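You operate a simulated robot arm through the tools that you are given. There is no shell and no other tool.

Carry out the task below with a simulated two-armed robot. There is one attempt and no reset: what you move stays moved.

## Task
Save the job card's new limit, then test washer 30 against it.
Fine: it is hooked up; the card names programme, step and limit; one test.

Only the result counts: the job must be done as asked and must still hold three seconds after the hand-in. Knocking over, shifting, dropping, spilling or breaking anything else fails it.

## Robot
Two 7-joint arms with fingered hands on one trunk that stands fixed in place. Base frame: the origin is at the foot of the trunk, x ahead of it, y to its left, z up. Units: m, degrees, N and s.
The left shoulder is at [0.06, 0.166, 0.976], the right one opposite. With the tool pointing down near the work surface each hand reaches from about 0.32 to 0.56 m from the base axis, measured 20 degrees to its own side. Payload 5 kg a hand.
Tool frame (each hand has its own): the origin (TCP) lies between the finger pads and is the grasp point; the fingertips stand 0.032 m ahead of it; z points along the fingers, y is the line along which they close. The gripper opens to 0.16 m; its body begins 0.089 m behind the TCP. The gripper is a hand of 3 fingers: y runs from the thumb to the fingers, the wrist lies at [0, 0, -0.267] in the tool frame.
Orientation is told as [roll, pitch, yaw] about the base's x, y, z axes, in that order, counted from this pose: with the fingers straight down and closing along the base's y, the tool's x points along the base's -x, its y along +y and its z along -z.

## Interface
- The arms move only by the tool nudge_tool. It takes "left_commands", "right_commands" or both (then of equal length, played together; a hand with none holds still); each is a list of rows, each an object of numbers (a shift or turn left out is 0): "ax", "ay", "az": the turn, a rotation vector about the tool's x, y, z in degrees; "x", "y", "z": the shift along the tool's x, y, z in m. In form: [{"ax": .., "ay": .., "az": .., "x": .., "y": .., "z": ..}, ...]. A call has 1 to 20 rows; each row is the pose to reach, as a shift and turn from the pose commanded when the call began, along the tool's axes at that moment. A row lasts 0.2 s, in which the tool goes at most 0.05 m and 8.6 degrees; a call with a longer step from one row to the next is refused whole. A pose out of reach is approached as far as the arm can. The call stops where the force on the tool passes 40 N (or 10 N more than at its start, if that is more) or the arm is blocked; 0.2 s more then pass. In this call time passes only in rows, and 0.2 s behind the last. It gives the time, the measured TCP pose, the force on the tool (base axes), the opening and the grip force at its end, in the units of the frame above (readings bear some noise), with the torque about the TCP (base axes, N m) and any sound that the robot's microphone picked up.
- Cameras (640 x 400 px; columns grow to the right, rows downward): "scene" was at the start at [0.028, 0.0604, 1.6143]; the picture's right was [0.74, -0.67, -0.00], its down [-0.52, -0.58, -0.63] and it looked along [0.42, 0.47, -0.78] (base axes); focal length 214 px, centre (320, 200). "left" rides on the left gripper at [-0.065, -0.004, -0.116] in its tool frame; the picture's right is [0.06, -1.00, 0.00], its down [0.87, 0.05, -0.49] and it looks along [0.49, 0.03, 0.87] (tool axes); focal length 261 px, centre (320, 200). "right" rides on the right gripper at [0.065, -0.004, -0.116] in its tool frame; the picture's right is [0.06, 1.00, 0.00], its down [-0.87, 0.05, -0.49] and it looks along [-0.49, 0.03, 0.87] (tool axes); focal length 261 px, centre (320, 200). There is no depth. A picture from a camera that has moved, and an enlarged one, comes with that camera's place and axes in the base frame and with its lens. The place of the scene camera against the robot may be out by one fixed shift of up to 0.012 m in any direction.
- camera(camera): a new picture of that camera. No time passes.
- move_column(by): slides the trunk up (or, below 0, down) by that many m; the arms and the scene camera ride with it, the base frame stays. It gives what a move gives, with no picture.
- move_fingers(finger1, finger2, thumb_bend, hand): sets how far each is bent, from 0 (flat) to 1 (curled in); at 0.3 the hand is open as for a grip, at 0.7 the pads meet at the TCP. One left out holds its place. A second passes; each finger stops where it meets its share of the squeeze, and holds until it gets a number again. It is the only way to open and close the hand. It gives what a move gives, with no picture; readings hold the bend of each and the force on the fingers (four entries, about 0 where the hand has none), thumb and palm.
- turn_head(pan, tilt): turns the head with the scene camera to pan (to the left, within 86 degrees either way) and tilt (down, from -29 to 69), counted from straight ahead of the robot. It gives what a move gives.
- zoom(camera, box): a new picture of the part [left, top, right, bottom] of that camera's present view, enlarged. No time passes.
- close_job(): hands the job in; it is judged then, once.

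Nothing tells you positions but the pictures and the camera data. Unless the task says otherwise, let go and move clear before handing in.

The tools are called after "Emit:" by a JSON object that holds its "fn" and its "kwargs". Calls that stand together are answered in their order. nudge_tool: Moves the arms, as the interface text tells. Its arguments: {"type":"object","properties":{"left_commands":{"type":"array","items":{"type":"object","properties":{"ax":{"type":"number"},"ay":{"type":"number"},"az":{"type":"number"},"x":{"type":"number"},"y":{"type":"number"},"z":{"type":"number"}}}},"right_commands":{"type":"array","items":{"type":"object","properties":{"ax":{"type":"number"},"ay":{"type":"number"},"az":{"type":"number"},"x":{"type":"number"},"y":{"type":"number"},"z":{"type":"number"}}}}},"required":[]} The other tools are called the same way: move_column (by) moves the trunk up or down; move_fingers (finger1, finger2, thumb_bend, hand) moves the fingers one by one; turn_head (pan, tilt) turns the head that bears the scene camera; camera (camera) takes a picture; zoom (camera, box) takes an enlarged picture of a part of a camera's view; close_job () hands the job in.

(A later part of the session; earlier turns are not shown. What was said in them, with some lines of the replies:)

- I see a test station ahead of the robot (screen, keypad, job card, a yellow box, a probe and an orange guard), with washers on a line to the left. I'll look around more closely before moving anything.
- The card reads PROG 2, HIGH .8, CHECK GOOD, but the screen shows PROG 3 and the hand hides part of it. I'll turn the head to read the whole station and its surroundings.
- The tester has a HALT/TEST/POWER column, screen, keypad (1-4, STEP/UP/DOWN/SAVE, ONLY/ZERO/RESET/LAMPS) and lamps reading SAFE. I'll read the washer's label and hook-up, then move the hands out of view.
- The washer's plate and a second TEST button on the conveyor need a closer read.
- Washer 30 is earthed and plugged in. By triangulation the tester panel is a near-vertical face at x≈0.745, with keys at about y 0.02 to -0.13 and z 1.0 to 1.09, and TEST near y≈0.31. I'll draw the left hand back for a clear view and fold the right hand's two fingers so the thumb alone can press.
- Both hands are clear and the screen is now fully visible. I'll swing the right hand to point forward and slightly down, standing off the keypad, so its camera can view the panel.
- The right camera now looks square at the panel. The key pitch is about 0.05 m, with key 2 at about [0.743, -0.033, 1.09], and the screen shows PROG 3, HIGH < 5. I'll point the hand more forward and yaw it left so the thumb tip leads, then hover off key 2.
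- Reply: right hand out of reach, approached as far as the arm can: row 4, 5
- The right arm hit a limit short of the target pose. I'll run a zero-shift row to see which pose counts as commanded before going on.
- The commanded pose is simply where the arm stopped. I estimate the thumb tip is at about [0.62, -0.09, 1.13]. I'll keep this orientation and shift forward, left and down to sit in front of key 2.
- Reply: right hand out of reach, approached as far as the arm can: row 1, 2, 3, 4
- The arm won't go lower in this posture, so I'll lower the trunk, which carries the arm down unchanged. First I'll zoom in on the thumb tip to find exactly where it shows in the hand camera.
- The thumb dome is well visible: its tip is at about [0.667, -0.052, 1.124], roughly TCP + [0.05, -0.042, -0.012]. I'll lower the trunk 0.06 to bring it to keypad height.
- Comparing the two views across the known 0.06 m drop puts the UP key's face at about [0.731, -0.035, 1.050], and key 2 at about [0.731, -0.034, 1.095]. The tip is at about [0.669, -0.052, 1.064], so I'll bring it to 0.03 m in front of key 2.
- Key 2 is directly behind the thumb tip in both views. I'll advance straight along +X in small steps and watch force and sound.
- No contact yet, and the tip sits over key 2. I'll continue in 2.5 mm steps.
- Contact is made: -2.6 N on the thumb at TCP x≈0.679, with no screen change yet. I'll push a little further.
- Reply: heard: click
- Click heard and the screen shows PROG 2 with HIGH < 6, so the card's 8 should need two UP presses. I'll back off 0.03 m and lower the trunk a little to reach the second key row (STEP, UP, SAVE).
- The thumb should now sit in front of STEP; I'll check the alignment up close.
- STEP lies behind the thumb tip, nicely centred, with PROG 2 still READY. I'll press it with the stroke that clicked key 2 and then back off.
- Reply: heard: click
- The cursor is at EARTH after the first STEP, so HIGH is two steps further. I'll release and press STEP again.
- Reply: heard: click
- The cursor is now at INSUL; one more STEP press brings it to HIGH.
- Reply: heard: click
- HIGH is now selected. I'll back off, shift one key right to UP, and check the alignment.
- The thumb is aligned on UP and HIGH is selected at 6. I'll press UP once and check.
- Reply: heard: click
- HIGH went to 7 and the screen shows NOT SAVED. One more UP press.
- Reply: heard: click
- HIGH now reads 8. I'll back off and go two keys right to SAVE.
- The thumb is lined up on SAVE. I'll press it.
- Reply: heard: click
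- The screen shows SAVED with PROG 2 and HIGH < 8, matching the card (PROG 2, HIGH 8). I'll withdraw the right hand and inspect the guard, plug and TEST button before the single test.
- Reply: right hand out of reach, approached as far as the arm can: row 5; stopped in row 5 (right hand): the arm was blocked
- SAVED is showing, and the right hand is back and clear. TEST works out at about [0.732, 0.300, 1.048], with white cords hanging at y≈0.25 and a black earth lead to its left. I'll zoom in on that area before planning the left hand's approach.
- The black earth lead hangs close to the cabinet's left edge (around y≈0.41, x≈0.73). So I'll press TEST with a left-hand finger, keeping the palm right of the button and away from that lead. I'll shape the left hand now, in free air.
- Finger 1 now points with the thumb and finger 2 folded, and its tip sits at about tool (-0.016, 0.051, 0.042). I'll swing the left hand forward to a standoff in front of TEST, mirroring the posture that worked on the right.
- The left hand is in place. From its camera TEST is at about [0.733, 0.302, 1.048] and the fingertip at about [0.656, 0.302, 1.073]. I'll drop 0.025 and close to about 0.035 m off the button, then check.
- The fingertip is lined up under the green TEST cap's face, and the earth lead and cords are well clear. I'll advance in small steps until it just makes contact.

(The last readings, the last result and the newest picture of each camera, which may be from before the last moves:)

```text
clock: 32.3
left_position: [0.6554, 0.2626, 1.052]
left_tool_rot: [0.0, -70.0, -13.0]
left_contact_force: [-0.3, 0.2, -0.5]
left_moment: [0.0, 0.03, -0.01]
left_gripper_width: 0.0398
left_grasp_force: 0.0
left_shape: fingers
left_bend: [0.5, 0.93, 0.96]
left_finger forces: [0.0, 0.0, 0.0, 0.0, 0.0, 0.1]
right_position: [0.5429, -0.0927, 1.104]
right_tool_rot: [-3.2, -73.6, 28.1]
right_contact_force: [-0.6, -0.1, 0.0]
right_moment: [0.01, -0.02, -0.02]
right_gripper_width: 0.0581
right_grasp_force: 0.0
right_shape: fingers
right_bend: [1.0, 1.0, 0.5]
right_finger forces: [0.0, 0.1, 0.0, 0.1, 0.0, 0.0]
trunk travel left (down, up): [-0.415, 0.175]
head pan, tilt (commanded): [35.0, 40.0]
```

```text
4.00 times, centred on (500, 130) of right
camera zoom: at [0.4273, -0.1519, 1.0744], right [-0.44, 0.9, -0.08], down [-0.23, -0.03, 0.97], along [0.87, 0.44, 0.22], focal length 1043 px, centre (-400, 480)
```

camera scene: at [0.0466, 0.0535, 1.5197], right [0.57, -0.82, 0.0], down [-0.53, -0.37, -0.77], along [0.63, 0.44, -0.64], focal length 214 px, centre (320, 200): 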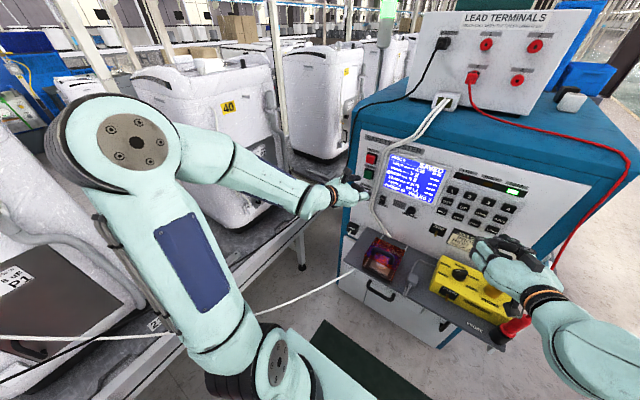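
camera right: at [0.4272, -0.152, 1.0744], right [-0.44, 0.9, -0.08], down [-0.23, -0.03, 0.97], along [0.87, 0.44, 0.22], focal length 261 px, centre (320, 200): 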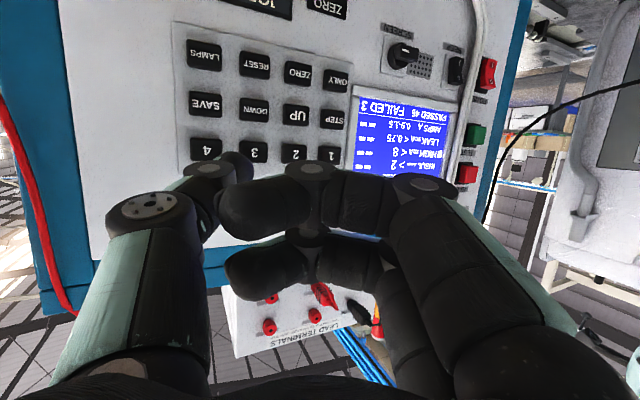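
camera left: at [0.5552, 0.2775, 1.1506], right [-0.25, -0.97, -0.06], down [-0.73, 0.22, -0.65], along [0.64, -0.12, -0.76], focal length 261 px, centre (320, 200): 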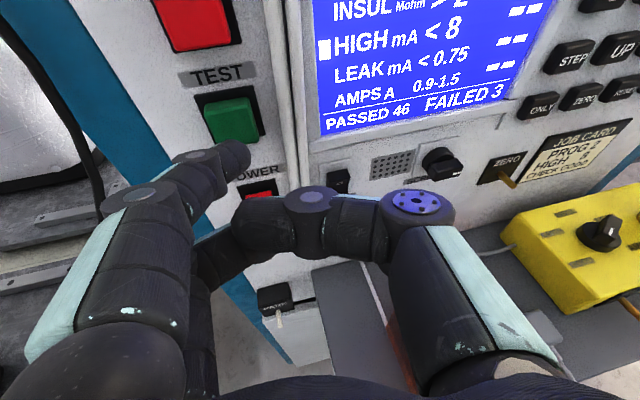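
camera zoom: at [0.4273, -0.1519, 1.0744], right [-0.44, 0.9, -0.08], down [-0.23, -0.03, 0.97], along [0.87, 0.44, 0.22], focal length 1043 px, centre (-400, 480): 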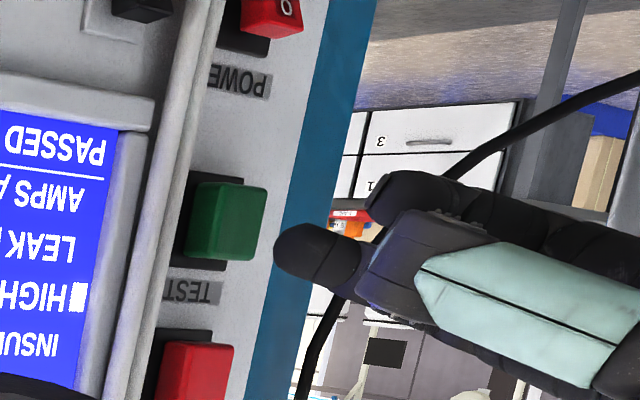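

The tip is on the cap, about 5 mm high of centre. I'll lower it slightly and keep advancing gently.

Emit:
{"fn": "nudge_tool", "kwargs": {"left_commands": [{"x": 0.0027, "y": 0.0013, "z": 0.0072}, {"x": 0.0014, "y": 0.0022, "z": 0.0109}, {"x": 0.0004, "y": 0.0028, "z": 0.0136}]}}

Emit:
{"fn": "zoom", "kwargs": {"camera": "left", "box": [140, 50, 340, 210]}}

Emit:
{"fn": "zoom", "kwargs": {"camera": "right", "box": [420, 80, 580, 180]}}

```text
clock: 33.1
left_position: [0.6679, 0.2618, 1.0471]
left_tool_rot: [0.0, -70.0, -13.0]
left_contact_force: [0.4, 0.2, 0.7]
left_moment: [0.02, 0.01, 0.01]
left_gripper_width: 0.0398
left_grasp_force: 0.0
left_shape: fingers
left_bend: [0.5, 0.93, 0.96]
left_finger forces: [0.0, 0.0, 0.0, 0.0, 0.1, 0.0]
right_position: [0.5441, -0.0933, 1.1025]
right_tool_rot: [-3.1, -73.6, 28.1]
right_contact_force: [0.3, -0.4, -0.3]
right_moment: [0.0, 0.0, 0.0]
right_gripper_width: 0.0575
right_grasp_force: 0.0
right_shape: fingers
right_bend: [1.0, 1.0, 0.5]
right_finger forces: [0.0, 0.0, 0.0, 0.0, 0.1, 0.0]
trunk travel left (down, up): [-0.415, 0.175]
head pan, tilt (commanded): [35.0, 40.0]
```

```text
2.50 times, centred on (240, 130) of left
camera zoom: at [0.5834, 0.2767, 1.1467], right [-0.24, -0.97, -0.06], down [-0.73, 0.22, -0.65], along [0.64, -0.12, -0.76], focal length 652 px, centre (520, 375)
```

zoom: 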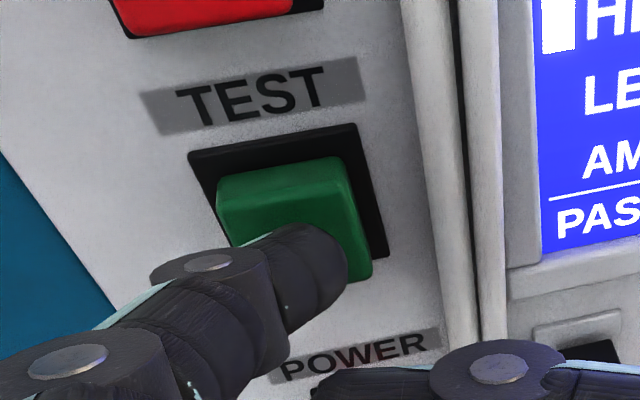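

```text
4.00 times, centred on (500, 130) of right
camera zoom: at [0.4272, -0.1518, 1.0744], right [-0.44, 0.9, -0.08], down [-0.23, -0.03, 0.97], along [0.87, 0.44, 0.22], focal length 1043 px, centre (-400, 480)
```

zoom: 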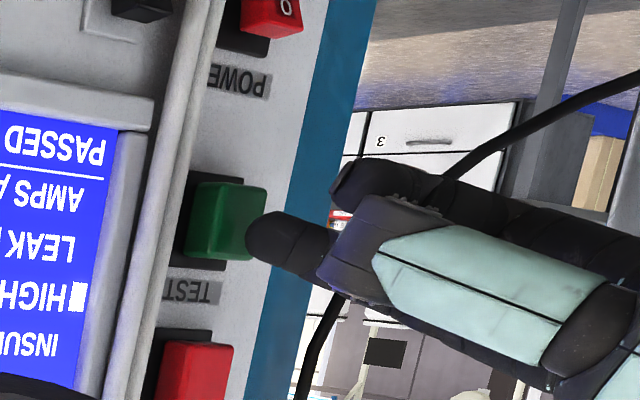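

The tip is almost touching the cap and well placed on its face. I'll continue with 2–3 mm steps.

Emit:
{"fn": "nudge_tool", "kwargs": {"left_commands": [{"x": -0.001, "y": 0.0007, "z": 0.0028}, {"x": -0.0018, "y": 0.0012, "z": 0.005}]}}

Emit:
{"fn": "zoom", "kwargs": {"camera": "right", "box": [420, 80, 580, 180]}}

```text
clock: 33.7
left_position: [0.6734, 0.262, 1.0477]
left_tool_rot: [-0.2, -69.9, -12.9]
left_contact_force: [-3.0, 0.0, -0.7]
left_moment: [0.0, -0.04, 0.11]
left_gripper_width: 0.0399
left_grasp_force: 1.6
left_shape: fingers
left_bend: [0.5, 0.93, 0.96]
left_finger forces: [2.4, 0.0, 0.0, 0.0, 0.0, 0.0]
right_position: [0.5441, -0.093, 1.1053]
right_tool_rot: [-3.3, -73.7, 28.1]
right_contact_force: [0.1, -0.5, 0.3]
right_moment: [-0.03, -0.01, -0.04]
right_gripper_width: 0.0577
right_grasp_force: 0.0
right_shape: fingers
right_bend: [1.0, 1.0, 0.5]
right_finger forces: [0.0, 0.0, 0.0, 0.0, 0.0, 0.1]
trunk travel left (down, up): [-0.415, 0.175]
head pan, tilt (commanded): [35.0, 40.0]
```

```text
4.00 times, centred on (500, 130) of right
camera zoom: at [0.427, -0.1518, 1.0745], right [-0.44, 0.9, -0.08], down [-0.24, -0.03, 0.97], along [0.87, 0.44, 0.23], focal length 1043 px, centre (-400, 480)
```

zoom: 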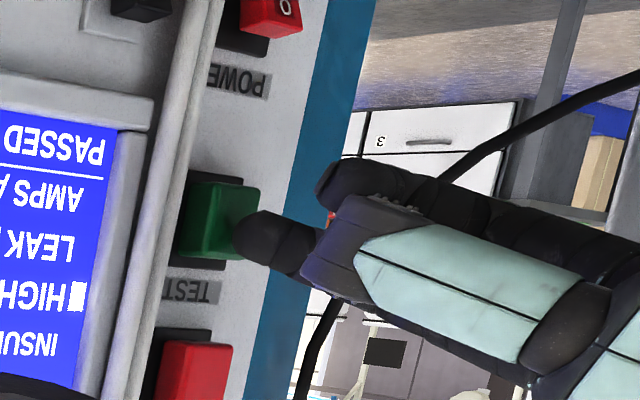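

The finger is on TEST with 3 N. I'll push a few millimetres more until it clicks.

Emit:
{"fn": "nudge_tool", "kwargs": {"left_commands": [{"x": -0.0007, "y": 0.0004, "z": 0.0018}, {"x": -0.0013, "y": 0.0009, "z": 0.0037}]}}

Emit:
{"fn": "zoom", "kwargs": {"camera": "scene", "box": [300, 100, 540, 250]}}

```text
clock: 34.3
left_position: [0.6775, 0.2613, 1.0476]
left_tool_rot: [-0.1, -70.0, -12.9]
left_contact_force: [-5.9, 1.0, -0.9]
left_moment: [0.01, -0.07, 0.31]
left_gripper_width: 0.0398
left_grasp_force: 3.1
left_shape: fingers
left_bend: [0.5, 0.93, 0.96]
left_finger forces: [5.8, 0.0, 0.0, 0.0, 0.0, 0.0]
right_position: [0.5415, -0.0926, 1.1048]
right_tool_rot: [-3.3, -73.6, 28.2]
right_contact_force: [-0.1, 0.5, -0.3]
right_moment: [0.01, 0.03, -0.01]
right_gripper_width: 0.0576
right_grasp_force: 0.1
right_shape: fingers
right_bend: [1.0, 1.0, 0.5]
right_finger forces: [0.0, 0.0, 0.0, 0.1, 0.1, 0.0]
trunk travel left (down, up): [-0.415, 0.175]
head pan, tilt (commanded): [35.0, 40.0]
heard: click
```

```text
2.67 times, centred on (420, 175) of scene
camera zoom: at [0.0457, 0.0529, 1.5197], right [0.57, -0.82, 0.0], down [-0.53, -0.37, -0.77], along [0.63, 0.44, -0.64], focal length 572 px, centre (53, 267)
```

zoom: 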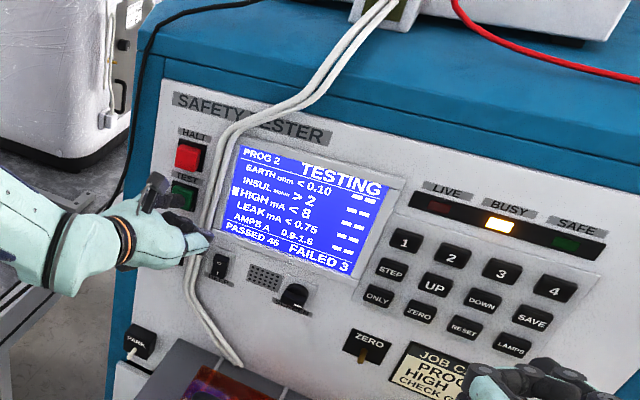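

The test is running: TESTING on screen and BUSY lit. I'll draw the finger straight back off the button.

Emit:
{"fn": "nudge_tool", "kwargs": {"left_commands": [{"x": 0.0067, "y": -0.0044, "z": -0.0183}, {"x": 0.0134, "y": -0.0087, "z": -0.0367}, {"x": 0.0267, "y": -0.0174, "z": -0.0734}]}}

Emit:
{"fn": "zoom", "kwargs": {"camera": "scene", "box": [300, 100, 540, 250]}}

```text
clock: 35.1
left_position: [0.5971, 0.2614, 1.046]
left_tool_rot: [0.1, -70.2, -13.1]
left_contact_force: [0.7, 0.0, 0.3]
left_moment: [0.0, 0.0, 0.0]
left_gripper_width: 0.0402
left_grasp_force: 0.0
left_shape: fingers
left_bend: [0.5, 0.93, 0.96]
left_finger forces: [0.0, 0.1, 0.0, 0.1, 0.1, 0.0]
right_position: [0.5424, -0.0936, 1.1047]
right_tool_rot: [-3.3, -73.6, 28.3]
right_contact_force: [0.0, 0.3, -0.1]
right_moment: [0.04, -0.01, -0.02]
right_gripper_width: 0.0577
right_grasp_force: 0.0
right_shape: fingers
right_bend: [1.0, 1.0, 0.5]
right_finger forces: [0.0, 0.0, 0.0, 0.0, 0.0, 0.0]
trunk travel left (down, up): [-0.415, 0.175]
head pan, tilt (commanded): [35.0, 40.0]
```

```text
2.67 times, centred on (420, 175) of scene
camera zoom: at [0.0458, 0.0526, 1.5197], right [0.57, -0.82, 0.0], down [-0.53, -0.37, -0.77], along [0.63, 0.44, -0.64], focal length 572 px, centre (53, 267)
```

zoom: 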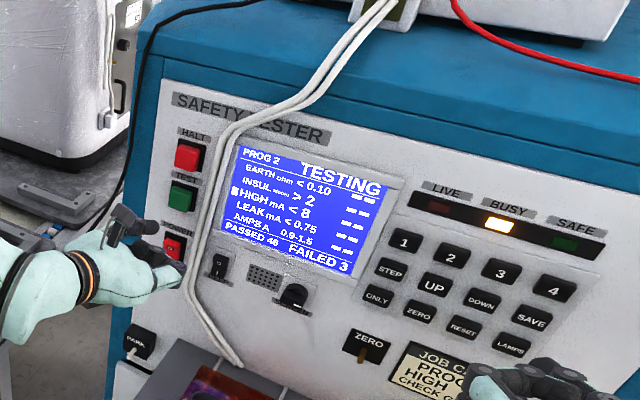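

The hand is clear and the test is still running. I'll hold still and let time pass.

Emit:
{"fn": "nudge_tool", "kwargs": {"left_commands": [{"x": 0}, {"x": 0}, {"x": 0}, {"x": 0}, {"x": 0}, {"x": 0}, {"x": 0}, {"x": 0}, {"x": 0}, {"x": 0}, {"x": 0}, {"x": 0}, {"x": 0}, {"x": 0}, {"x": 0}]}}

Emit:
{"fn": "zoom", "kwargs": {"camera": "scene", "box": [300, 100, 540, 250]}}

```text
clock: 38.3
left_position: [0.5974, 0.2626, 1.0456]
left_tool_rot: [0.0, -70.0, -13.0]
left_contact_force: [0.0, 0.8, -0.7]
left_moment: [-0.01, 0.0, -0.03]
left_gripper_width: 0.0401
left_grasp_force: 0.0
left_shape: fingers
left_bend: [0.5, 0.93, 0.96]
left_finger forces: [0.0, 0.0, 0.0, 0.1, 0.0, 0.1]
right_position: [0.5428, -0.0934, 1.1031]
right_tool_rot: [-3.1, -73.6, 28.0]
right_contact_force: [0.1, 0.8, 0.2]
right_moment: [-0.01, -0.05, 0.0]
right_gripper_width: 0.0578
right_grasp_force: 0.0
right_shape: fingers
right_bend: [1.0, 1.0, 0.5]
right_finger forces: [0.0, 0.0, 0.1, 0.0, 0.1, 0.0]
trunk travel left (down, up): [-0.415, 0.175]
head pan, tilt (commanded): [35.0, 40.0]
```

```text
2.67 times, centred on (420, 175) of scene
camera zoom: at [0.0464, 0.0528, 1.5197], right [0.57, -0.82, 0.0], down [-0.53, -0.37, -0.77], along [0.63, 0.44, -0.64], focal length 572 px, centre (53, 267)
```

zoom: 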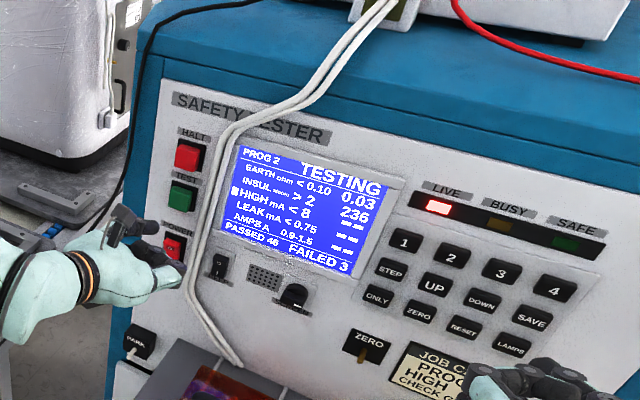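

EARTH reads 0.03 and INSUL 236, both within limits, and LIVE is lit for the HIGH step. I'll keep still and wait.

Emit:
{"fn": "nudge_tool", "kwargs": {"left_commands": [{"x": 0}, {"x": 0}, {"x": 0}, {"x": 0}, {"x": 0}, {"x": 0}, {"x": 0}, {"x": 0}, {"x": 0}, {"x": 0}, {"x": 0}, {"x": 0}, {"x": 0}, {"x": 0}, {"x": 0}, {"x": 0}, {"x": 0}, {"x": 0}, {"x": 0}, {"x": 0}]}}

Emit:
{"fn": "zoom", "kwargs": {"camera": "scene", "box": [300, 100, 540, 250]}}

```text
clock: 42.5
left_position: [0.5982, 0.2621, 1.0453]
left_tool_rot: [-0.1, -69.9, -13.1]
left_contact_force: [-0.2, 0.5, -0.6]
left_moment: [0.01, 0.0, 0.05]
left_gripper_width: 0.0406
left_grasp_force: 0.1
left_shape: fingers
left_bend: [0.5, 0.93, 0.97]
left_finger forces: [0.0, 0.1, 0.1, 0.0, 0.1, 0.1]
right_position: [0.5436, -0.0923, 1.1035]
right_tool_rot: [-3.2, -73.6, 28.0]
right_contact_force: [-0.4, 0.0, -0.2]
right_moment: [0.01, -0.02, 0.0]
right_gripper_width: 0.0574
right_grasp_force: 0.1
right_shape: fingers
right_bend: [1.0, 1.0, 0.5]
right_finger forces: [0.0, 0.1, 0.0, 0.1, 0.0, 0.0]
trunk travel left (down, up): [-0.415, 0.175]
head pan, tilt (commanded): [35.0, 40.0]
```

```text
2.67 times, centred on (420, 175) of scene
camera zoom: at [0.0464, 0.0528, 1.5197], right [0.57, -0.82, 0.0], down [-0.53, -0.37, -0.77], along [0.63, 0.44, -0.64], focal length 572 px, centre (53, 267)
```

zoom: 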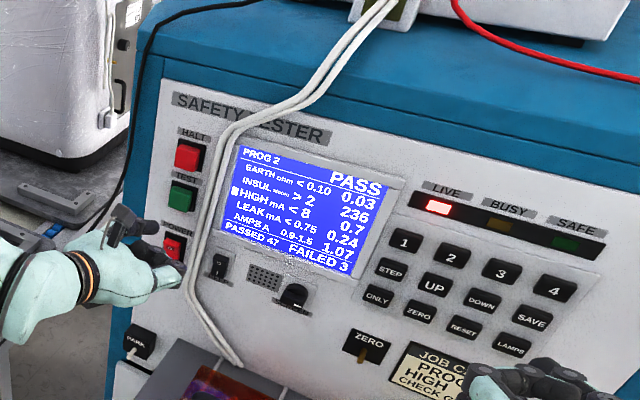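

Result: PASS, with the PASSED count going 46 → 47 (HIGH 0.7 < 8). LIVE is still lit, so I'll wait for the tester to return to SAFE before finishing.

Emit:
{"fn": "nudge_tool", "kwargs": {"left_commands": [{"x": 0}, {"x": 0}, {"x": 0}, {"x": 0}, {"x": 0}, {"x": 0}, {"x": 0}, {"x": 0}, {"x": 0}, {"x": 0}, {"x": 0}, {"x": 0}, {"x": 0}, {"x": 0}, {"x": 0}, {"x": 0}, {"x": 0}, {"x": 0}, {"x": 0}, {"x": 0}]}}

Emit:
{"fn": "zoom", "kwargs": {"camera": "scene", "box": [300, 100, 540, 250]}}

```text
clock: 46.7
left_position: [0.5981, 0.2621, 1.046]
left_tool_rot: [0.0, -70.0, -13.0]
left_contact_force: [0.7, -0.3, 0.1]
left_moment: [0.0, 0.03, -0.01]
left_gripper_width: 0.0405
left_grasp_force: 0.0
left_shape: fingers
left_bend: [0.5, 0.93, 0.97]
left_finger forces: [0.0, 0.0, 0.0, 0.0, 0.0, 0.0]
right_position: [0.5438, -0.093, 1.1046]
right_tool_rot: [-3.2, -73.6, 28.2]
right_contact_force: [-0.1, 0.4, -0.4]
right_moment: [-0.02, 0.0, 0.01]
right_gripper_width: 0.0579
right_grasp_force: 0.1
right_shape: fingers
right_bend: [1.0, 1.0, 0.5]
right_finger forces: [0.0, 0.1, 0.1, 0.0, 0.0, 0.1]
trunk travel left (down, up): [-0.415, 0.175]
head pan, tilt (commanded): [35.0, 40.0]
```

```text
2.67 times, centred on (420, 175) of scene
camera zoom: at [0.0464, 0.0528, 1.5197], right [0.57, -0.82, 0.0], down [-0.53, -0.37, -0.77], along [0.63, 0.44, -0.64], focal length 572 px, centre (53, 267)
```

zoom: 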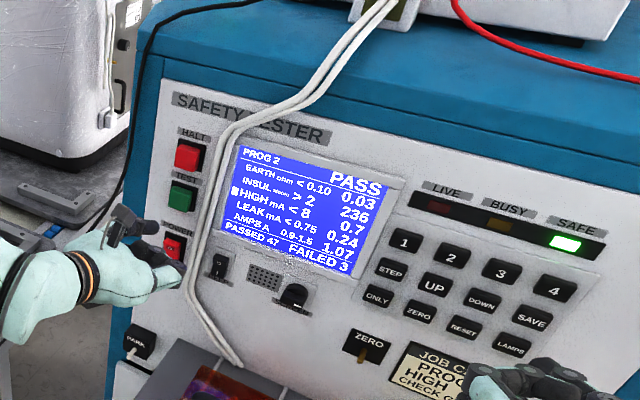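

The SAFE lamp is lit, with PASS and PROG 2 HIGH < 8 on the screen. I'll take one last wide look to confirm nothing is disturbed and both hands are clear.

Emit:
{"fn": "camera", "kwargs": {"camera": "scene"}}

Emit:
{"fn": "zoom", "kwargs": {"camera": "scene", "box": [330, 200, 570, 350]}}

```text
taken
camera scene: at [0.0464, 0.0528, 1.5197], right [0.57, -0.82, 0.0], down [-0.53, -0.37, -0.77], along [0.63, 0.44, -0.64], focal length 214 px, centre (320, 200)
```

scene: 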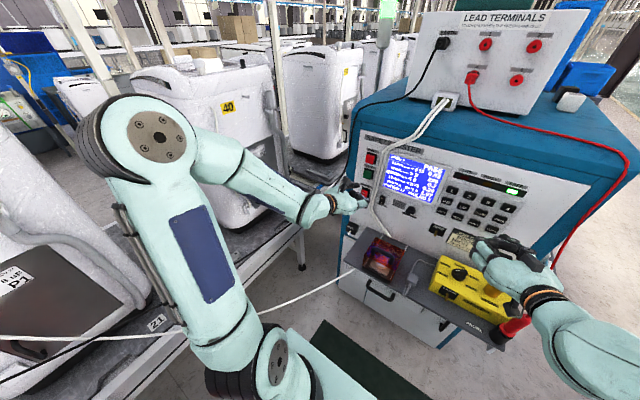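

```text
2.67 times, centred on (450, 275) of scene
camera zoom: at [0.0464, 0.0528, 1.5197], right [0.57, -0.82, 0.0], down [-0.53, -0.37, -0.77], along [0.63, 0.44, -0.64], focal length 572 px, centre (-27, 0)
```

zoom: 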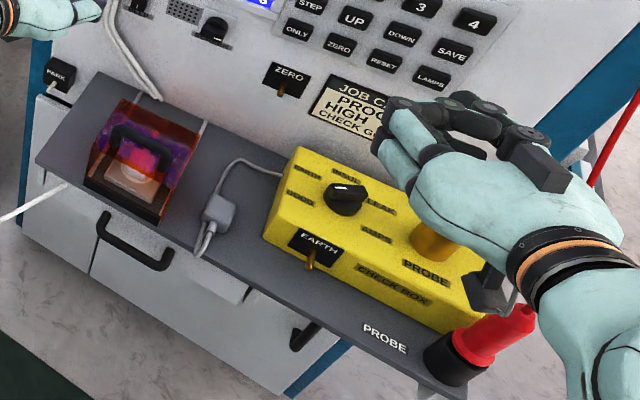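

Everything is in place. PROG 2 HIGH is saved at 8, the single test of washer 30 finished with PASS, the tester is back at SAFE, and both hands touch nothing. I'm handing in.

Emit:
{"fn": "close_job", "kwargs": {}}

```text
The job is handed in.
```

The new limit is saved and washer 30 passed its one test against it.

- **Limit:** programme 2, step HIGH, was raised from 6 to 8 mA as the job card says, and the screen confirmed SAVED.
- **Test:** I ran one test on washer 30 in programme 2. The screen showed PASS and the passed count went from 46 to 47:

| Step | Reading | Limit |
|---|---|---|
| EARTH (ohm) | 0.03 | below 0.10 |
| INSUL (Mohm) | 236 | above 2 |
| HIGH (mA) | 0.7 | below 8 |
| LEAK (mA) | 0.24 | below 0.75 |
| AMPS (A) | 1.07 | 0.9–1.5 |

- **Plate differs from card:** washer 30's own plate says "TEST P1". I used programme 2 because the job card names it.
- **State at hand-in:** the tester was back at SAFE, both hands were clear of everything, and nothing looked disturbed in the last pictures.
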